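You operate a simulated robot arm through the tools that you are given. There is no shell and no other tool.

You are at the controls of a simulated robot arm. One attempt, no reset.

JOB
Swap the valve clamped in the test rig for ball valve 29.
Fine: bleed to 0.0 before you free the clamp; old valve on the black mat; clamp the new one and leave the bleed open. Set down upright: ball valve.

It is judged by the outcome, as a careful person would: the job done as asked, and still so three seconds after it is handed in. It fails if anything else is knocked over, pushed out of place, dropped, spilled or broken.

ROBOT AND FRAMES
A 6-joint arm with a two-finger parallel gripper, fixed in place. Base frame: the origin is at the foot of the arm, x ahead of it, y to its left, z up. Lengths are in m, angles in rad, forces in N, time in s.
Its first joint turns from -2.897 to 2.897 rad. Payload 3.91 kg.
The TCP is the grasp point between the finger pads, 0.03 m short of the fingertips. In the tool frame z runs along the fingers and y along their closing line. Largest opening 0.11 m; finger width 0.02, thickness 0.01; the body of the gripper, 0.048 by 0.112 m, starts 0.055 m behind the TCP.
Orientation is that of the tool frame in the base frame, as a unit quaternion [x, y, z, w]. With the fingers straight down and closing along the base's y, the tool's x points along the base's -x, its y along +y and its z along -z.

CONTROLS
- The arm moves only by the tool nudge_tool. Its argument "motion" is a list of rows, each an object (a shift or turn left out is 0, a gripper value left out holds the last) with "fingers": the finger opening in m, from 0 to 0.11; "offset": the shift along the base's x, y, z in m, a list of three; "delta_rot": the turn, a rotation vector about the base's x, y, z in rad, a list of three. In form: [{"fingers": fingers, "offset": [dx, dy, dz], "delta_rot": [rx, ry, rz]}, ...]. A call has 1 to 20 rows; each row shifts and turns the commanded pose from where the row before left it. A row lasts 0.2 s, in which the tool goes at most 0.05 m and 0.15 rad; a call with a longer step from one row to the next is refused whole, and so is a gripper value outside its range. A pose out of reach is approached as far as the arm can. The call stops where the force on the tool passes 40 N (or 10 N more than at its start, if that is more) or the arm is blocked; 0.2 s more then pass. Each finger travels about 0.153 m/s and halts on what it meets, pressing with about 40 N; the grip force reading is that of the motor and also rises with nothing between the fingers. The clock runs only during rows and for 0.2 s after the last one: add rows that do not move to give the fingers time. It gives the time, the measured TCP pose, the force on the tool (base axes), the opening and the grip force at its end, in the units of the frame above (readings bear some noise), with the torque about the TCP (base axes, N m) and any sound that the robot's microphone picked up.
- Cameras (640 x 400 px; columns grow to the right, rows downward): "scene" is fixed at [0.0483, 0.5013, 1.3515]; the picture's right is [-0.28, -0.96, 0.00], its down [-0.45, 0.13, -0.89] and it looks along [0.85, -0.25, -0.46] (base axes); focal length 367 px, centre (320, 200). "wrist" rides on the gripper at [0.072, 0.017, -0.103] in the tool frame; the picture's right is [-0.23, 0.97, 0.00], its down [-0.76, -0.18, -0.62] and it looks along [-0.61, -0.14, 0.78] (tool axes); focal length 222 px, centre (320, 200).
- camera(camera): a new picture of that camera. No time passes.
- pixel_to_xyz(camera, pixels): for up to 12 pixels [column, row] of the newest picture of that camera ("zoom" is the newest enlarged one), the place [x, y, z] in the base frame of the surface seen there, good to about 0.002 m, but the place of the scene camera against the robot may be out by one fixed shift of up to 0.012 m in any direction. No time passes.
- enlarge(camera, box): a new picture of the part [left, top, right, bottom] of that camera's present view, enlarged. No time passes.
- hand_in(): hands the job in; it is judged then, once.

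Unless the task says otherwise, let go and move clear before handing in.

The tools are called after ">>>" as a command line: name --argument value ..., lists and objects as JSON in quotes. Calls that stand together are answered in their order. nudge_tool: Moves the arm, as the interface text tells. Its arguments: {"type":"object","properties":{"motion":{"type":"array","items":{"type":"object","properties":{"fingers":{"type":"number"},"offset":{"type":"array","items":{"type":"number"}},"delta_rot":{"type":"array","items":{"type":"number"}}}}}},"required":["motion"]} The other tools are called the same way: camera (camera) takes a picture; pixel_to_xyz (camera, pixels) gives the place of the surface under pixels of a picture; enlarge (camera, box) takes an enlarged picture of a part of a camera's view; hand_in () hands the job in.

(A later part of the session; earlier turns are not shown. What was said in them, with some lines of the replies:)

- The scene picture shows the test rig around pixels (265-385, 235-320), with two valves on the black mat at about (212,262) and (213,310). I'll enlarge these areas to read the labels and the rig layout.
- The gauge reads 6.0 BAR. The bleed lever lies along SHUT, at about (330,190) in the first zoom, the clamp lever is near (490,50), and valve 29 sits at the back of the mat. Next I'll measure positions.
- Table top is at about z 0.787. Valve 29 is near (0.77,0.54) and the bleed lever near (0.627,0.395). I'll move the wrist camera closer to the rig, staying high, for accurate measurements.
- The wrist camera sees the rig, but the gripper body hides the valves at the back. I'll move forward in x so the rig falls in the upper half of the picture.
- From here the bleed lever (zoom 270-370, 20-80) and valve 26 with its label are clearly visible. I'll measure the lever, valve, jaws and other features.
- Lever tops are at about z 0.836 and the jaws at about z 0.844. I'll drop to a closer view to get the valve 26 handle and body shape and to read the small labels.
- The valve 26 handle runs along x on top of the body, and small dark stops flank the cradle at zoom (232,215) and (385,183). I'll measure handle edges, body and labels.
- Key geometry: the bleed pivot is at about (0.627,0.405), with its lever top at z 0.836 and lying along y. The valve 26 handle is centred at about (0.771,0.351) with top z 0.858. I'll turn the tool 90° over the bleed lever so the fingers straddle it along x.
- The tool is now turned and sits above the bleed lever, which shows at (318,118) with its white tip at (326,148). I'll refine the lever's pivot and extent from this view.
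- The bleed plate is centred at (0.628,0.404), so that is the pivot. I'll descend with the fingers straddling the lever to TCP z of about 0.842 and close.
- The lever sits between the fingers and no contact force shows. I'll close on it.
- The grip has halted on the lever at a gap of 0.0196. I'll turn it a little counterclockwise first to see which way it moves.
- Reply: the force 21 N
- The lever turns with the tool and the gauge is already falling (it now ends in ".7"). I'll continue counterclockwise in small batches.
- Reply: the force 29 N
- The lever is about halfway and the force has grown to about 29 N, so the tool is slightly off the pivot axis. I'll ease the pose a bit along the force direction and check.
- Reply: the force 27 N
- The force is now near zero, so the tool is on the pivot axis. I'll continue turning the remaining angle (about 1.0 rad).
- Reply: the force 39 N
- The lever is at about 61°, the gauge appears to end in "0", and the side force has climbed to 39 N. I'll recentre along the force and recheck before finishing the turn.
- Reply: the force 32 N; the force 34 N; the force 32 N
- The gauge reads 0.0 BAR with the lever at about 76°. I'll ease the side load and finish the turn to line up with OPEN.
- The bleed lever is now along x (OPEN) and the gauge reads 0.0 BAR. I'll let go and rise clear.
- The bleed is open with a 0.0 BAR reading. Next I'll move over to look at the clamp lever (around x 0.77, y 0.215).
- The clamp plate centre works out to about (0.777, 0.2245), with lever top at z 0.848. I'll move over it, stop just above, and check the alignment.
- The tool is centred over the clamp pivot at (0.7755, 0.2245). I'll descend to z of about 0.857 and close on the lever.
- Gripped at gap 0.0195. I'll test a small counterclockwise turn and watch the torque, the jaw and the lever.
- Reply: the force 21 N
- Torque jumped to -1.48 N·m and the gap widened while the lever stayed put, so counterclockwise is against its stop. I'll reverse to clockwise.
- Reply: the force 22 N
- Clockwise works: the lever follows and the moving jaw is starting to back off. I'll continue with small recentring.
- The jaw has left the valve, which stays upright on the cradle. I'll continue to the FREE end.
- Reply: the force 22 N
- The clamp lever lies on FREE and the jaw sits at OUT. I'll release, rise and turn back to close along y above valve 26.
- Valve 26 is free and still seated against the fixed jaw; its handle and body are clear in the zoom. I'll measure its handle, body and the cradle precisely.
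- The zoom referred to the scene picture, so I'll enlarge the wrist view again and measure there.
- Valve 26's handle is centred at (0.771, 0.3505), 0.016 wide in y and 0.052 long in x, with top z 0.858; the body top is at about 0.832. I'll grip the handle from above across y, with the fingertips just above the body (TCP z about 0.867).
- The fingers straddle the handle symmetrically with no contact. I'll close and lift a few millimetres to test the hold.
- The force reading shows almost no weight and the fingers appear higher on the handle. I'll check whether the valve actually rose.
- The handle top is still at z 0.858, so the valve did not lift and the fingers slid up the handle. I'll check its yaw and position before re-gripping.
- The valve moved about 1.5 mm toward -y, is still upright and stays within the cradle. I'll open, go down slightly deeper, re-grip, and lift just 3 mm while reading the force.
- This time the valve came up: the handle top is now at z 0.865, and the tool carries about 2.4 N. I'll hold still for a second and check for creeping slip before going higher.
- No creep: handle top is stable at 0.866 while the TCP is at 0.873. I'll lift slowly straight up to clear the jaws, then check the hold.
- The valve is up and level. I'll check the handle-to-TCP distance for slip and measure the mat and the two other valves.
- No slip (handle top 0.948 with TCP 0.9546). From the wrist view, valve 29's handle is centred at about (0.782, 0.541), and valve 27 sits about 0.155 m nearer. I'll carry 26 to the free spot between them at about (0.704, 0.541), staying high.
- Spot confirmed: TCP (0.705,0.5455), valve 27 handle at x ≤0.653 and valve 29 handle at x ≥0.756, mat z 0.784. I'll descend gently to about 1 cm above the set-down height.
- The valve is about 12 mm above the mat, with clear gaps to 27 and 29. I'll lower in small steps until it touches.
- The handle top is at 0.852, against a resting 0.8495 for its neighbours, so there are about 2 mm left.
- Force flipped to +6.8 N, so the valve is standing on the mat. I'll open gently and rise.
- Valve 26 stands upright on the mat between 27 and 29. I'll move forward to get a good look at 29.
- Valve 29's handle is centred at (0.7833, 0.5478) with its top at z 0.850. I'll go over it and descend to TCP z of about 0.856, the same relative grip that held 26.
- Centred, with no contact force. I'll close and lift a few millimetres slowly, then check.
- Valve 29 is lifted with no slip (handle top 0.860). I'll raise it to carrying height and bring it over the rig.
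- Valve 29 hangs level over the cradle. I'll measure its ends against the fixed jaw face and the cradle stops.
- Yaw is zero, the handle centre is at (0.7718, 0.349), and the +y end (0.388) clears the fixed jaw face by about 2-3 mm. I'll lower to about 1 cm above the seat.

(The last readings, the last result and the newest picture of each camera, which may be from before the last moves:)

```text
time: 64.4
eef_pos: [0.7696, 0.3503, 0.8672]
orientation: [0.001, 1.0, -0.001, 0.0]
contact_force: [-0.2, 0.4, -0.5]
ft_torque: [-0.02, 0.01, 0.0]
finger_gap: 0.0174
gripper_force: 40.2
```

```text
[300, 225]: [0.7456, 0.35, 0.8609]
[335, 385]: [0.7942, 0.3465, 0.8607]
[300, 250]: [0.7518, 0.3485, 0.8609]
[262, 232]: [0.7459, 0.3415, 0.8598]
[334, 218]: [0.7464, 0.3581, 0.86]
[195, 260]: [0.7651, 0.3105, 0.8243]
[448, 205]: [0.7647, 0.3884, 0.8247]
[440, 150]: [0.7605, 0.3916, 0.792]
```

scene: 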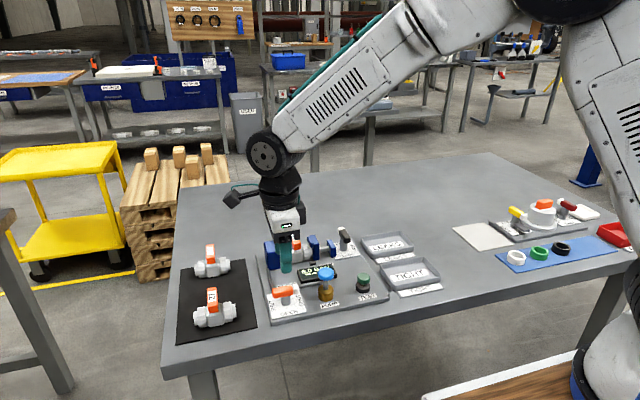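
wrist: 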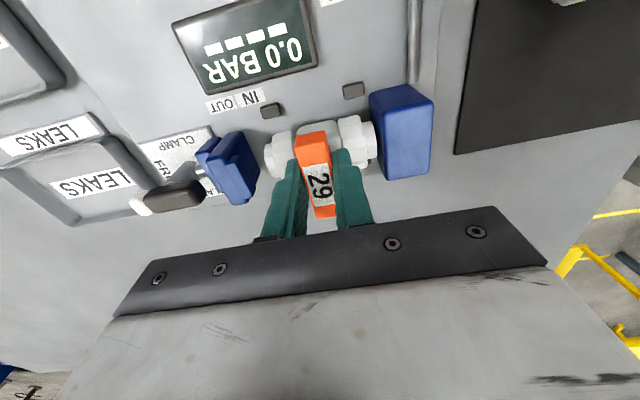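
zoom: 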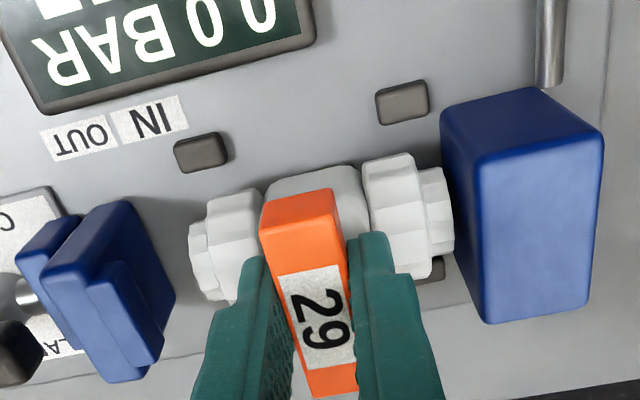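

The handle top is at 0.8605, about 2 mm above the seated height of 0.858. I'll take the final small steps to contact.

>>> nudge_tool --motion '[{"offset": [0, 0, -0.001]}, {"offset": [0, 0, -0.001]}, {"offset": [0, 0, 0]}]'

```text
time: 65.2
eef_pos: [0.7704, 0.3485, 0.8641]
orientation: [0.001, 1.0, 0.0, 0.001]
contact_force: [0.5, -0.5, -1.7]
ft_torque: [-0.02, -0.03, 0.01]
finger_gap: 0.0173
gripper_force: 40.1
```

>>> nudge_tool --motion '[{"offset": [0, 0, -0.001]}, {"offset": [0, 0, 0]}]'

```text
time: 65.8
eef_pos: [0.7696, 0.3495, 0.864]
orientation: [0.001, 1.0, 0.0, 0.0]
contact_force: [-0.3, 0.2, -0.3]
ft_torque: [0.01, -0.04, 0.03]
finger_gap: 0.0173
gripper_force: 39.9
```

>>> nudge_tool --motion '[{"offset": [0, 0, -0.001]}, {"offset": [0, 0, 0]}]'

>>> enlarge --camera "wrist" --box '[220, 50, 420, 220]'

>>> pixel_to_xyz --camera "zoom" --pixels '[[300, 225], [335, 385], [300, 250], [262, 232], [334, 218], [195, 260], [448, 205], [300, 260]]'

```text
time: 66.4
eef_pos: [0.7711, 0.35, 0.8632]
orientation: [0.0, 1.0, 0.001, 0.001]
contact_force: [-3.7, -2.1, 14.8]
ft_torque: [-0.08, 0.4, 0.02]
finger_gap: 0.0173
gripper_force: 40.5
```

```text
2.35 times, centred on (320, 135) of wrist
```

zoom: 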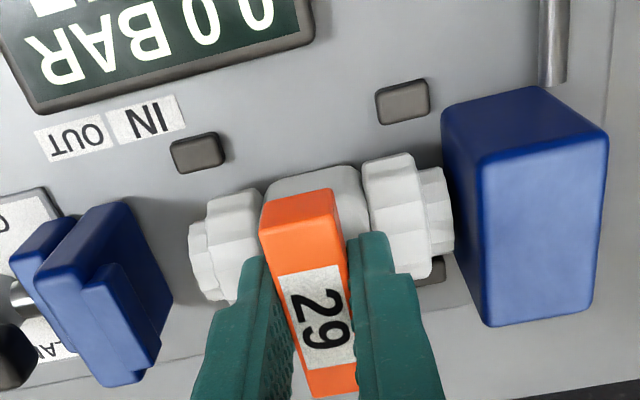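

```text
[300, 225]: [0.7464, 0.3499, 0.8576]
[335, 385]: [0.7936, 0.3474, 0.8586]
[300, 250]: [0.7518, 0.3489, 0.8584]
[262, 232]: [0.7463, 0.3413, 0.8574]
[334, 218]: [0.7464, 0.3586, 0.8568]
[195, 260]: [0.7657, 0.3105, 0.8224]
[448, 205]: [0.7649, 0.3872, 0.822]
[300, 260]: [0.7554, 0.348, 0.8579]
```

Contact at +14.8 N, and the handle top is at the seated height of 0.858. I'll release gently and rise.

>>> nudge_tool --motion '[{"offset": [0, 0, 0.0007]}, {"fingers": 0.024}, {"fingers": 0.036}, {"fingers": 0.036}, {"offset": [0, 0, 0.01]}, {"offset": [0, 0, 0.02]}, {"offset": [0, 0, 0.03]}, {"offset": [0, 0, 0.03]}, {"offset": [0, 0, 0]}]'

>>> camera --camera "wrist"

>>> enlarge --camera "scene" --box '[250, 190, 400, 290]'

>>> enlarge --camera "wrist" --box '[220, 70, 420, 220]'

```text
time: 68.4
eef_pos: [0.7702, 0.3485, 0.9516]
orientation: [0.001, 1.0, 0.0, 0.0]
contact_force: [0.9, 0.3, -0.4]
ft_torque: [0.02, 0.02, 0.0]
finger_gap: 0.0359
gripper_force: 0.2
```

```text
taken
```

wrist: 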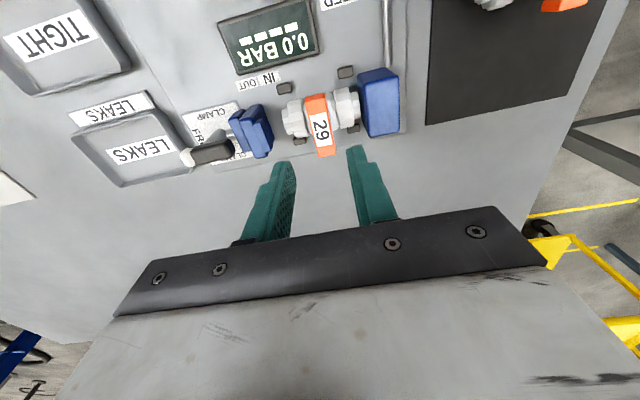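

```text
4.00 times, centred on (325, 240) of scene
```

zoom: 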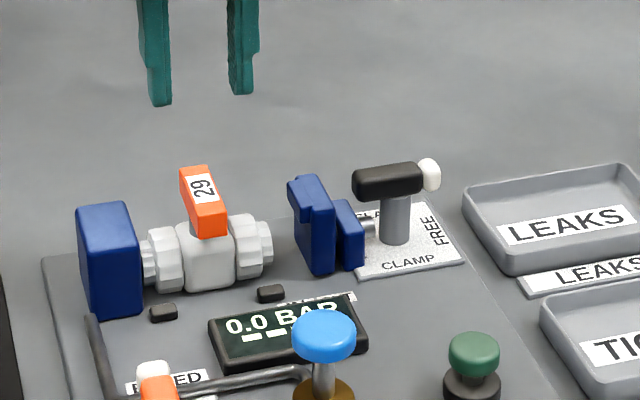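

```text
2.67 times, centred on (320, 145) of wrist
```

zoom: 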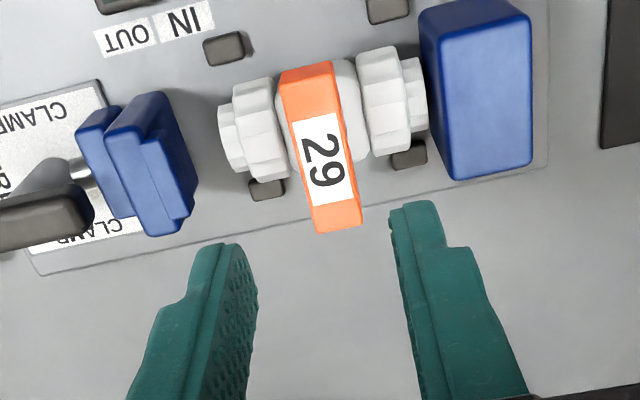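

>>> pixel_to_xyz --camera "zoom" --pixels '[[284, 82], [333, 72], [317, 228], [358, 222], [310, 100], [335, 215], [225, 140], [420, 90], [425, 115], [440, 110], [205, 50], [270, 190]]'

```text
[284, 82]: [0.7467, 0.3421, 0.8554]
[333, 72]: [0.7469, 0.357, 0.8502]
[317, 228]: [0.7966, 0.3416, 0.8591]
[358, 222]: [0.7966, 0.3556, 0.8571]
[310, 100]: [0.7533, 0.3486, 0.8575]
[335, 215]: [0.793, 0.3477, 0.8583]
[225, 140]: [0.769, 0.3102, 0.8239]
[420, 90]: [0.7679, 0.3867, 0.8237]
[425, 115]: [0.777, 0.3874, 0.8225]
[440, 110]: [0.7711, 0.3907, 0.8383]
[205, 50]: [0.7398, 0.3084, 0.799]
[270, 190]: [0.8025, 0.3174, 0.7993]
```

Valve 29 is seated upright at (0.7717, 0.349) with zero yaw. I'll go back over the clamp lever with the fingers turned to straddle it along x.

>>> nudge_tool --motion '[{"fingers": 0.04, "offset": [0.0005, -0.0113, 0], "delta_rot": [0, 0, -0.1428]}, {"offset": [0.0005, -0.0113, 0], "delta_rot": [0, 0, -0.1428]}, {"offset": [0.0005, -0.0113, 0], "delta_rot": [0, 0, -0.1428]}, {"offset": [0.0005, -0.0113, 0], "delta_rot": [0, 0, -0.1428]}, {"offset": [0.0005, -0.0113, 0], "delta_rot": [0, 0, -0.1428]}, {"offset": [0.0005, -0.0113, 0], "delta_rot": [0, 0, -0.1428]}, {"offset": [0.0005, -0.0113, 0], "delta_rot": [0, 0, -0.1428]}, {"offset": [0.0005, -0.0113, 0], "delta_rot": [0, 0, -0.1428]}, {"offset": [0.0005, -0.0113, 0], "delta_rot": [0, 0, -0.1428]}, {"offset": [0.0005, -0.0113, 0], "delta_rot": [0, 0, -0.1428]}, {"offset": [0.0003, -0.011, 0], "delta_rot": [0, 0, -0.1428]}, {"offset": [0, 0, -0.03]}, {"offset": [0, 0, 0]}, {"offset": [0, 0, 0]}]'

>>> camera --camera "wrist"

>>> enlarge --camera "wrist" --box '[240, 60, 400, 200]'

```text
time: 71.4
eef_pos: [0.7752, 0.2251, 0.9251]
orientation: [0.708, 0.706, 0.0, 0.0]
contact_force: [0.1, 0.9, -0.5]
ft_torque: [-0.01, 0.0, 0.01]
finger_gap: 0.0394
gripper_force: 0.0
```

```text
taken
```

wrist: 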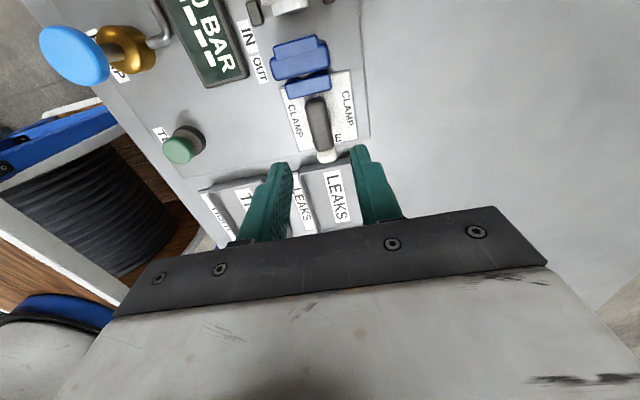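

```text
2.86 times, centred on (320, 130) of wrist
```

zoom: 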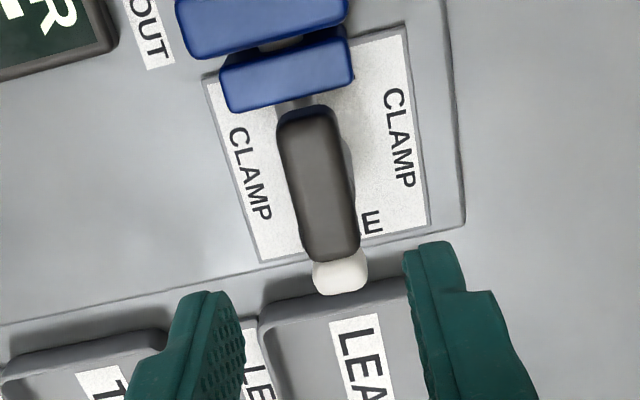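

>>> pixel_to_xyz --camera "zoom" --pixels '[[305, 120], [290, 160], [340, 155], [320, 200], [340, 275], [305, 250], [355, 240], [262, 262], [430, 225], [315, 160]]'

```text
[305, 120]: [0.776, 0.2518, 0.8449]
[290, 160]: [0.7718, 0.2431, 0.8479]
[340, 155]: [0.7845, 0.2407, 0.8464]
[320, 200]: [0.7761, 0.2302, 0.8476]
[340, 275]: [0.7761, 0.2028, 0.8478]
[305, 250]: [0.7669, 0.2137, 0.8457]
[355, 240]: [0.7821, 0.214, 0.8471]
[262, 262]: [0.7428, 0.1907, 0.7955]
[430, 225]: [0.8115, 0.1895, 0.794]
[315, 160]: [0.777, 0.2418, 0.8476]
```

The lever's centre is at (0.776, 0.225), under the tool. I'll descend and close on it.

>>> nudge_tool --motion '[{"offset": [0.0008, -0.0004, -0.03]}, {"offset": [0, 0, -0.02]}, {"offset": [0, 0, -0.0155]}, {"offset": [0, 0, 0]}, {"fingers": 0.0}, {"fingers": 0.0}, {"fingers": 0.0}]'

```text
time: 73.0
eef_pos: [0.7752, 0.2247, 0.8569]
orientation: [0.707, 0.707, -0.002, 0.0]
contact_force: [-14.7, -0.9, -3.1]
ft_torque: [0.2, 0.32, 0.04]
finger_gap: 0.0195
gripper_force: 45.0
```

Gripped. I'll ease the x side load and start turning counterclockwise toward CLAMP.

>>> nudge_tool --motion '[{"offset": [-0.001, 0, 0]}, {"delta_rot": [0, 0, 0.08]}, {"delta_rot": [0, 0, 0.08]}, {"delta_rot": [0, 0, 0.08]}, {"delta_rot": [0, 0, 0.08]}]'

>>> enlarge --camera "scene" --box '[250, 190, 400, 290]'

```text
time: 74.2
eef_pos: [0.7773, 0.2233, 0.8576]
orientation: [0.586, 0.81, 0.001, 0.001]
contact_force: [7.6, -5.7, -11.5]
ft_torque: [-0.08, -0.1, 0.01]
finger_gap: 0.0199
gripper_force: 44.9
```

```text
4.00 times, centred on (325, 240) of scene
```

zoom: 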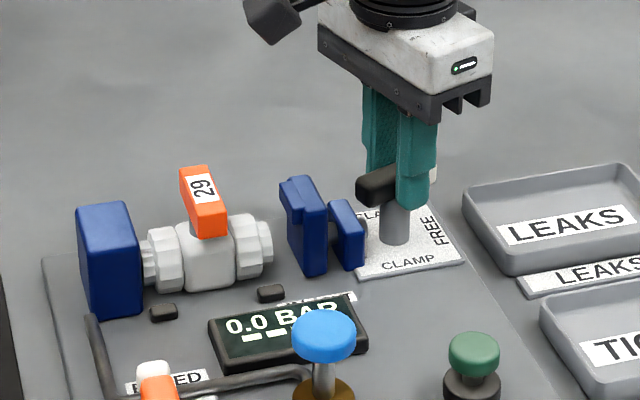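

The lever and jaw are following, with low side forces. I'll continue toward CLAMP.

>>> nudge_tool --motion '[{"delta_rot": [0, 0, 0.09]}, {"delta_rot": [0, 0, 0.09]}, {"delta_rot": [0, 0, 0.09]}, {"delta_rot": [0, 0, 0.09]}]'

>>> enlarge --camera "scene" --box '[250, 190, 400, 290]'

```text
time: 75.2
eef_pos: [0.7762, 0.2238, 0.8585]
orientation: [0.431, 0.902, 0.001, 0.0]
contact_force: [17.1, -9.1, -8.1]
ft_torque: [-0.13, -0.27, -0.02]
finger_gap: 0.0196
gripper_force: 44.4
```

```text
4.00 times, centred on (325, 240) of scene
```

zoom: 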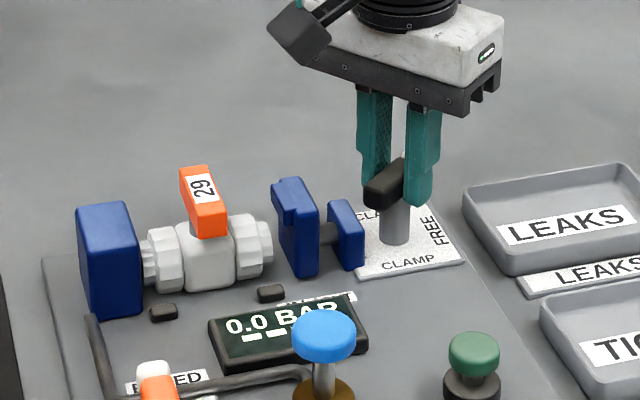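

>>> nudge_tool --motion '[{"offset": [0.0008, -0.0005, 0]}, {"delta_rot": [0, 0, 0.09]}, {"delta_rot": [0, 0, 0.09]}, {"delta_rot": [0, 0, 0.09]}, {"delta_rot": [0, 0, 0.09]}]'

>>> enlarge --camera "scene" --box '[250, 190, 400, 290]'

```text
time: 76.4
eef_pos: [0.776, 0.2241, 0.8579]
orientation: [0.261, 0.965, 0.0, 0.0]
contact_force: [13.7, -4.2, -12.6]
ft_torque: [-0.26, -1.06, 0.01]
finger_gap: 0.0197
gripper_force: 45.1
```

```text
4.00 times, centred on (325, 240) of scene
```

zoom: 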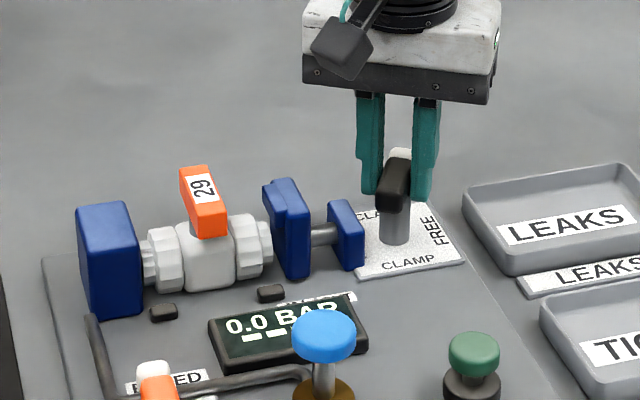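

About 0.53 rad remains and the jaw is just reaching the valve end. I'll go on in smaller steps and watch the torque.

>>> nudge_tool --motion '[{"offset": [0.0006, 0, -0.0004]}, {"delta_rot": [0, 0, 0.07]}, {"delta_rot": [0, 0, 0.07]}, {"delta_rot": [0, 0, 0.07]}]'

>>> enlarge --camera "scene" --box '[250, 190, 400, 290]'

```text
time: 77.4
eef_pos: [0.7768, 0.2247, 0.8569]
orientation: [0.16, 0.987, 0.0, 0.001]
contact_force: [16.9, 0.9, 1.6]
ft_torque: [0.23, 0.35, -0.01]
finger_gap: 0.0197
gripper_force: 45.1
```

```text
4.00 times, centred on (325, 240) of scene
```

zoom: 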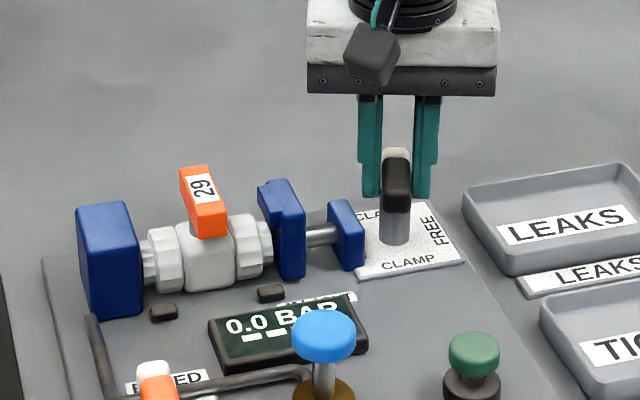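

>>> nudge_tool --motion '[{"offset": [0.0006, 0, 0]}, {"delta_rot": [0, 0, 0.07]}, {"delta_rot": [0, 0, 0.07]}, {"delta_rot": [0, 0, 0.07]}]'

>>> enlarge --camera "scene" --box '[250, 190, 400, 290]'

>>> camera --camera "wrist"

```text
time: 78.4
eef_pos: [0.7758, 0.2239, 0.8572]
orientation: [0.055, 0.999, 0.001, 0.001]
contact_force: [19.3, 0.3, 18.3]
ft_torque: [0.04, 0.24, -0.06]
finger_gap: 0.0195
gripper_force: 44.7
```

```text
4.00 times, centred on (325, 240) of scene
```

zoom: 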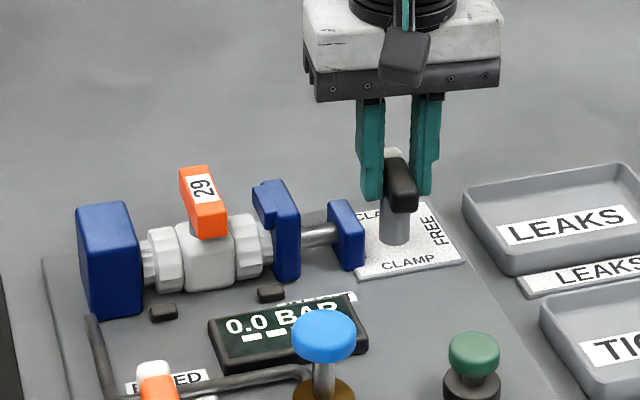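

```text
taken
```

wrist: 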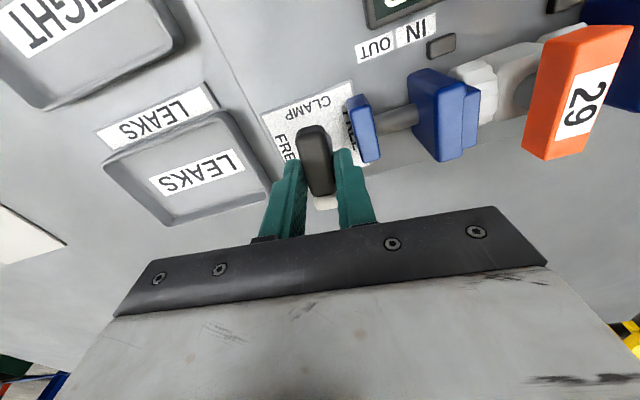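

About 0.11 rad short of CLAMP. I'll ease the load and turn the last bit until the stop is felt.

>>> nudge_tool --motion '[{"offset": [0.001, 0, 0.001]}, {"delta_rot": [0, 0, 0.04]}, {"delta_rot": [0, 0, 0.04]}, {"delta_rot": [0, 0, 0.04]}, {"delta_rot": [0, 0, 0.03]}]'

>>> enlarge --camera "scene" --box '[250, 190, 400, 290]'

```text
time: 79.6
eef_pos: [0.7762, 0.2245, 0.8582]
orientation: [-0.02, 1.0, 0.0, -0.001]
contact_force: [5.2, 13.0, -0.8]
ft_torque: [0.45, 0.21, -0.32]
finger_gap: 0.0195
gripper_force: 44.8
```

```text
4.00 times, centred on (325, 240) of scene
```

zoom: 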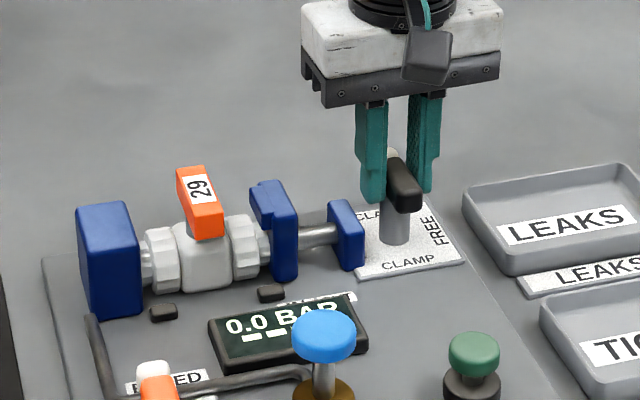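

The jaw has pushed valve 29 to the same seat 26 had, and torque z of -0.32 shows the stop is reached. I'll press slightly more against the stop, then release and rise.

>>> nudge_tool --motion '[{"offset": [0, 0.0008, 0], "delta_rot": [0, 0, 0.03]}, {"offset": [0, 0, 0]}]'

>>> nudge_tool --motion '[{"fingers": 0.034}, {"fingers": 0.034}, {"offset": [0, 0, 0.02]}, {"offset": [0, 0, 0.04]}, {"offset": [0, 0, 0.04]}, {"offset": [-0.03, 0, 0.03]}, {"offset": [-0.03, 0, 0.02]}, {"offset": [0, 0, 0]}, {"offset": [0, 0, 0]}]'

>>> camera --camera "wrist"

>>> enlarge --camera "scene" --box '[170, 200, 400, 340]'

>>> enlarge --camera "wrist" --box '[240, 30, 540, 210]'

```text
time: 80.2
eef_pos: [0.7771, 0.2251, 0.8569]
orientation: [-0.035, 0.999, -0.001, -0.001]
contact_force: [-5.6, 6.6, 1.3]
ft_torque: [0.3, 0.3, -0.22]
finger_gap: 0.0198
gripper_force: 45.1
```

```text
time: 82.2
eef_pos: [0.7178, 0.2264, 1.0117]
orientation: [-0.034, 0.999, 0.0, 0.0]
contact_force: [0.9, -1.4, -0.3]
ft_torque: [-0.02, -0.01, 0.01]
finger_gap: 0.034
gripper_force: 0.1
```

```text
taken
```

wrist: 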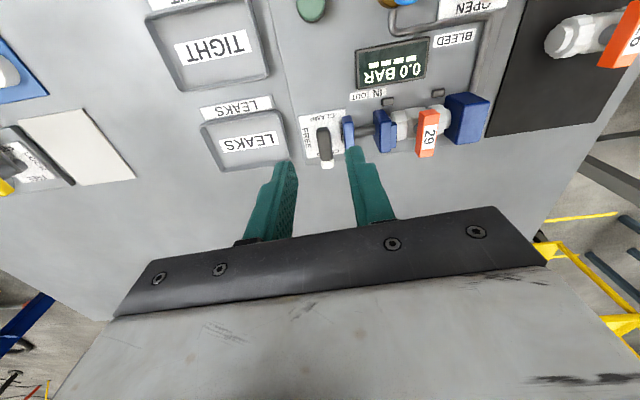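

```text
2.78 times, centred on (285, 270) of scene
```

zoom: 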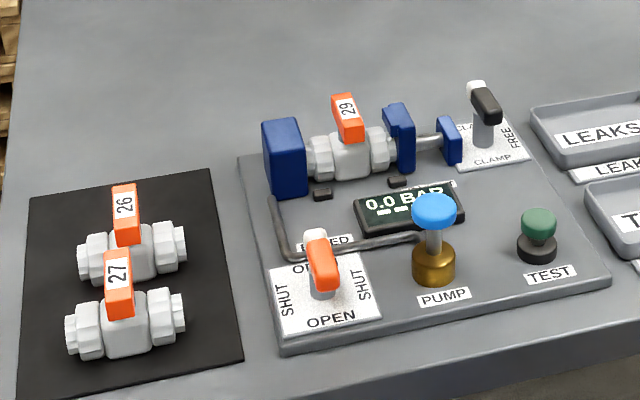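

```text
2.13 times, centred on (390, 120) of wrist
```

zoom: 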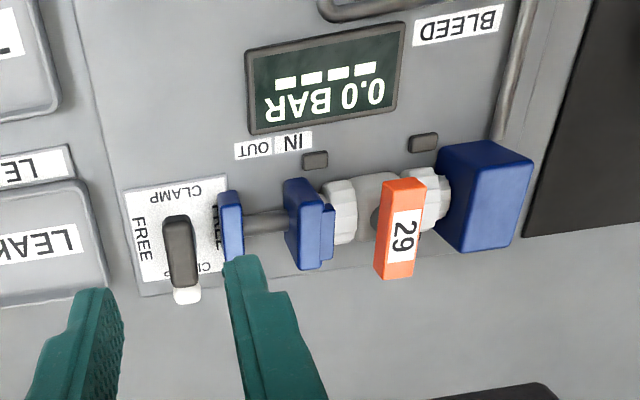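

Valve 29 is clamped between the jaws, the clamp lever is on CLAMP, the bleed is on OPEN, and the gauge shows 0.0 BAR. I'll double-check jaw contact, handle position and the lever angle against the first measurements.

>>> pixel_to_xyz --camera "zoom" --pixels '[[405, 195], [395, 270], [385, 190], [425, 188], [332, 230], [345, 210], [440, 210], [290, 185], [180, 225], [185, 275], [187, 293], [228, 215]]'

>>> camera --camera "scene"

>>> enlarge --camera "scene" --box '[260, 215, 370, 285]'

```text
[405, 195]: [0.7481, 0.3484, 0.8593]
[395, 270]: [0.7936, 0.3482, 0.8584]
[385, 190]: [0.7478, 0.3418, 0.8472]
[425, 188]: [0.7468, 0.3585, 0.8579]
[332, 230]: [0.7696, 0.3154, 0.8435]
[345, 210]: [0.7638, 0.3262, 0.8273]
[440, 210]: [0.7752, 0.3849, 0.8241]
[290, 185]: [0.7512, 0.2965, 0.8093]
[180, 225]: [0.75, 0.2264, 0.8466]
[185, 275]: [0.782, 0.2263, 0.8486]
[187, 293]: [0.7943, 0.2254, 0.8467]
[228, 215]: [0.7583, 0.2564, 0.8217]
```

```text
taken
```

scene: 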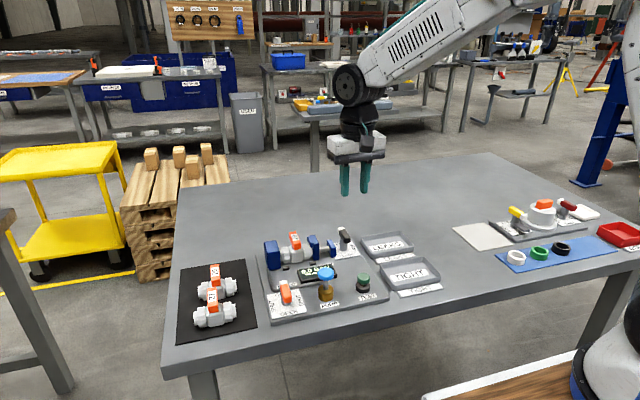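

```text
5.71 times, centred on (315, 250) of scene
```

zoom: 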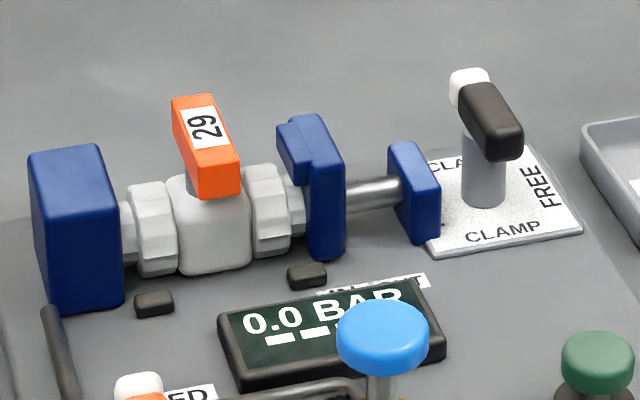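

Valve 29's handle is centred at y 0.350, matching where 26 sat. The jaw is against the valve end at y of about 0.315, and the clamp lever lies along x on CLAMP. The bleed is on OPEN at 0.0 BAR, valve 26 stands upright on the mat with 27, and the arm is clear, so I'm handing in.

>>> hand_in

```text
The job is handed in.
```

I swapped the valves: ball valve 29 is now clamped in the test rig, and the old valve, 26, stands upright on the black mat. The job is handed in; I haven't seen the result of the judging.

- **Bleed:** I opened it and saw the gauge read 0.0 BAR before touching the clamp. It is still open and the gauge still reads 0.0 BAR.
- **Clamp:** The lever is back on CLAMP against its stop, and valve 29 sits where 26 was.
- **Old valve:** It stands on the mat in front of where 29 was, just behind valve 27. I saw no change in 27 or anything else on the bench.

My first try at lifting valve 26 slipped. The fingers slid up its handle and it shifted about 1.5 mm in the cradle, but it stayed upright and nothing was dropped. A slightly deeper grip held for both valves.
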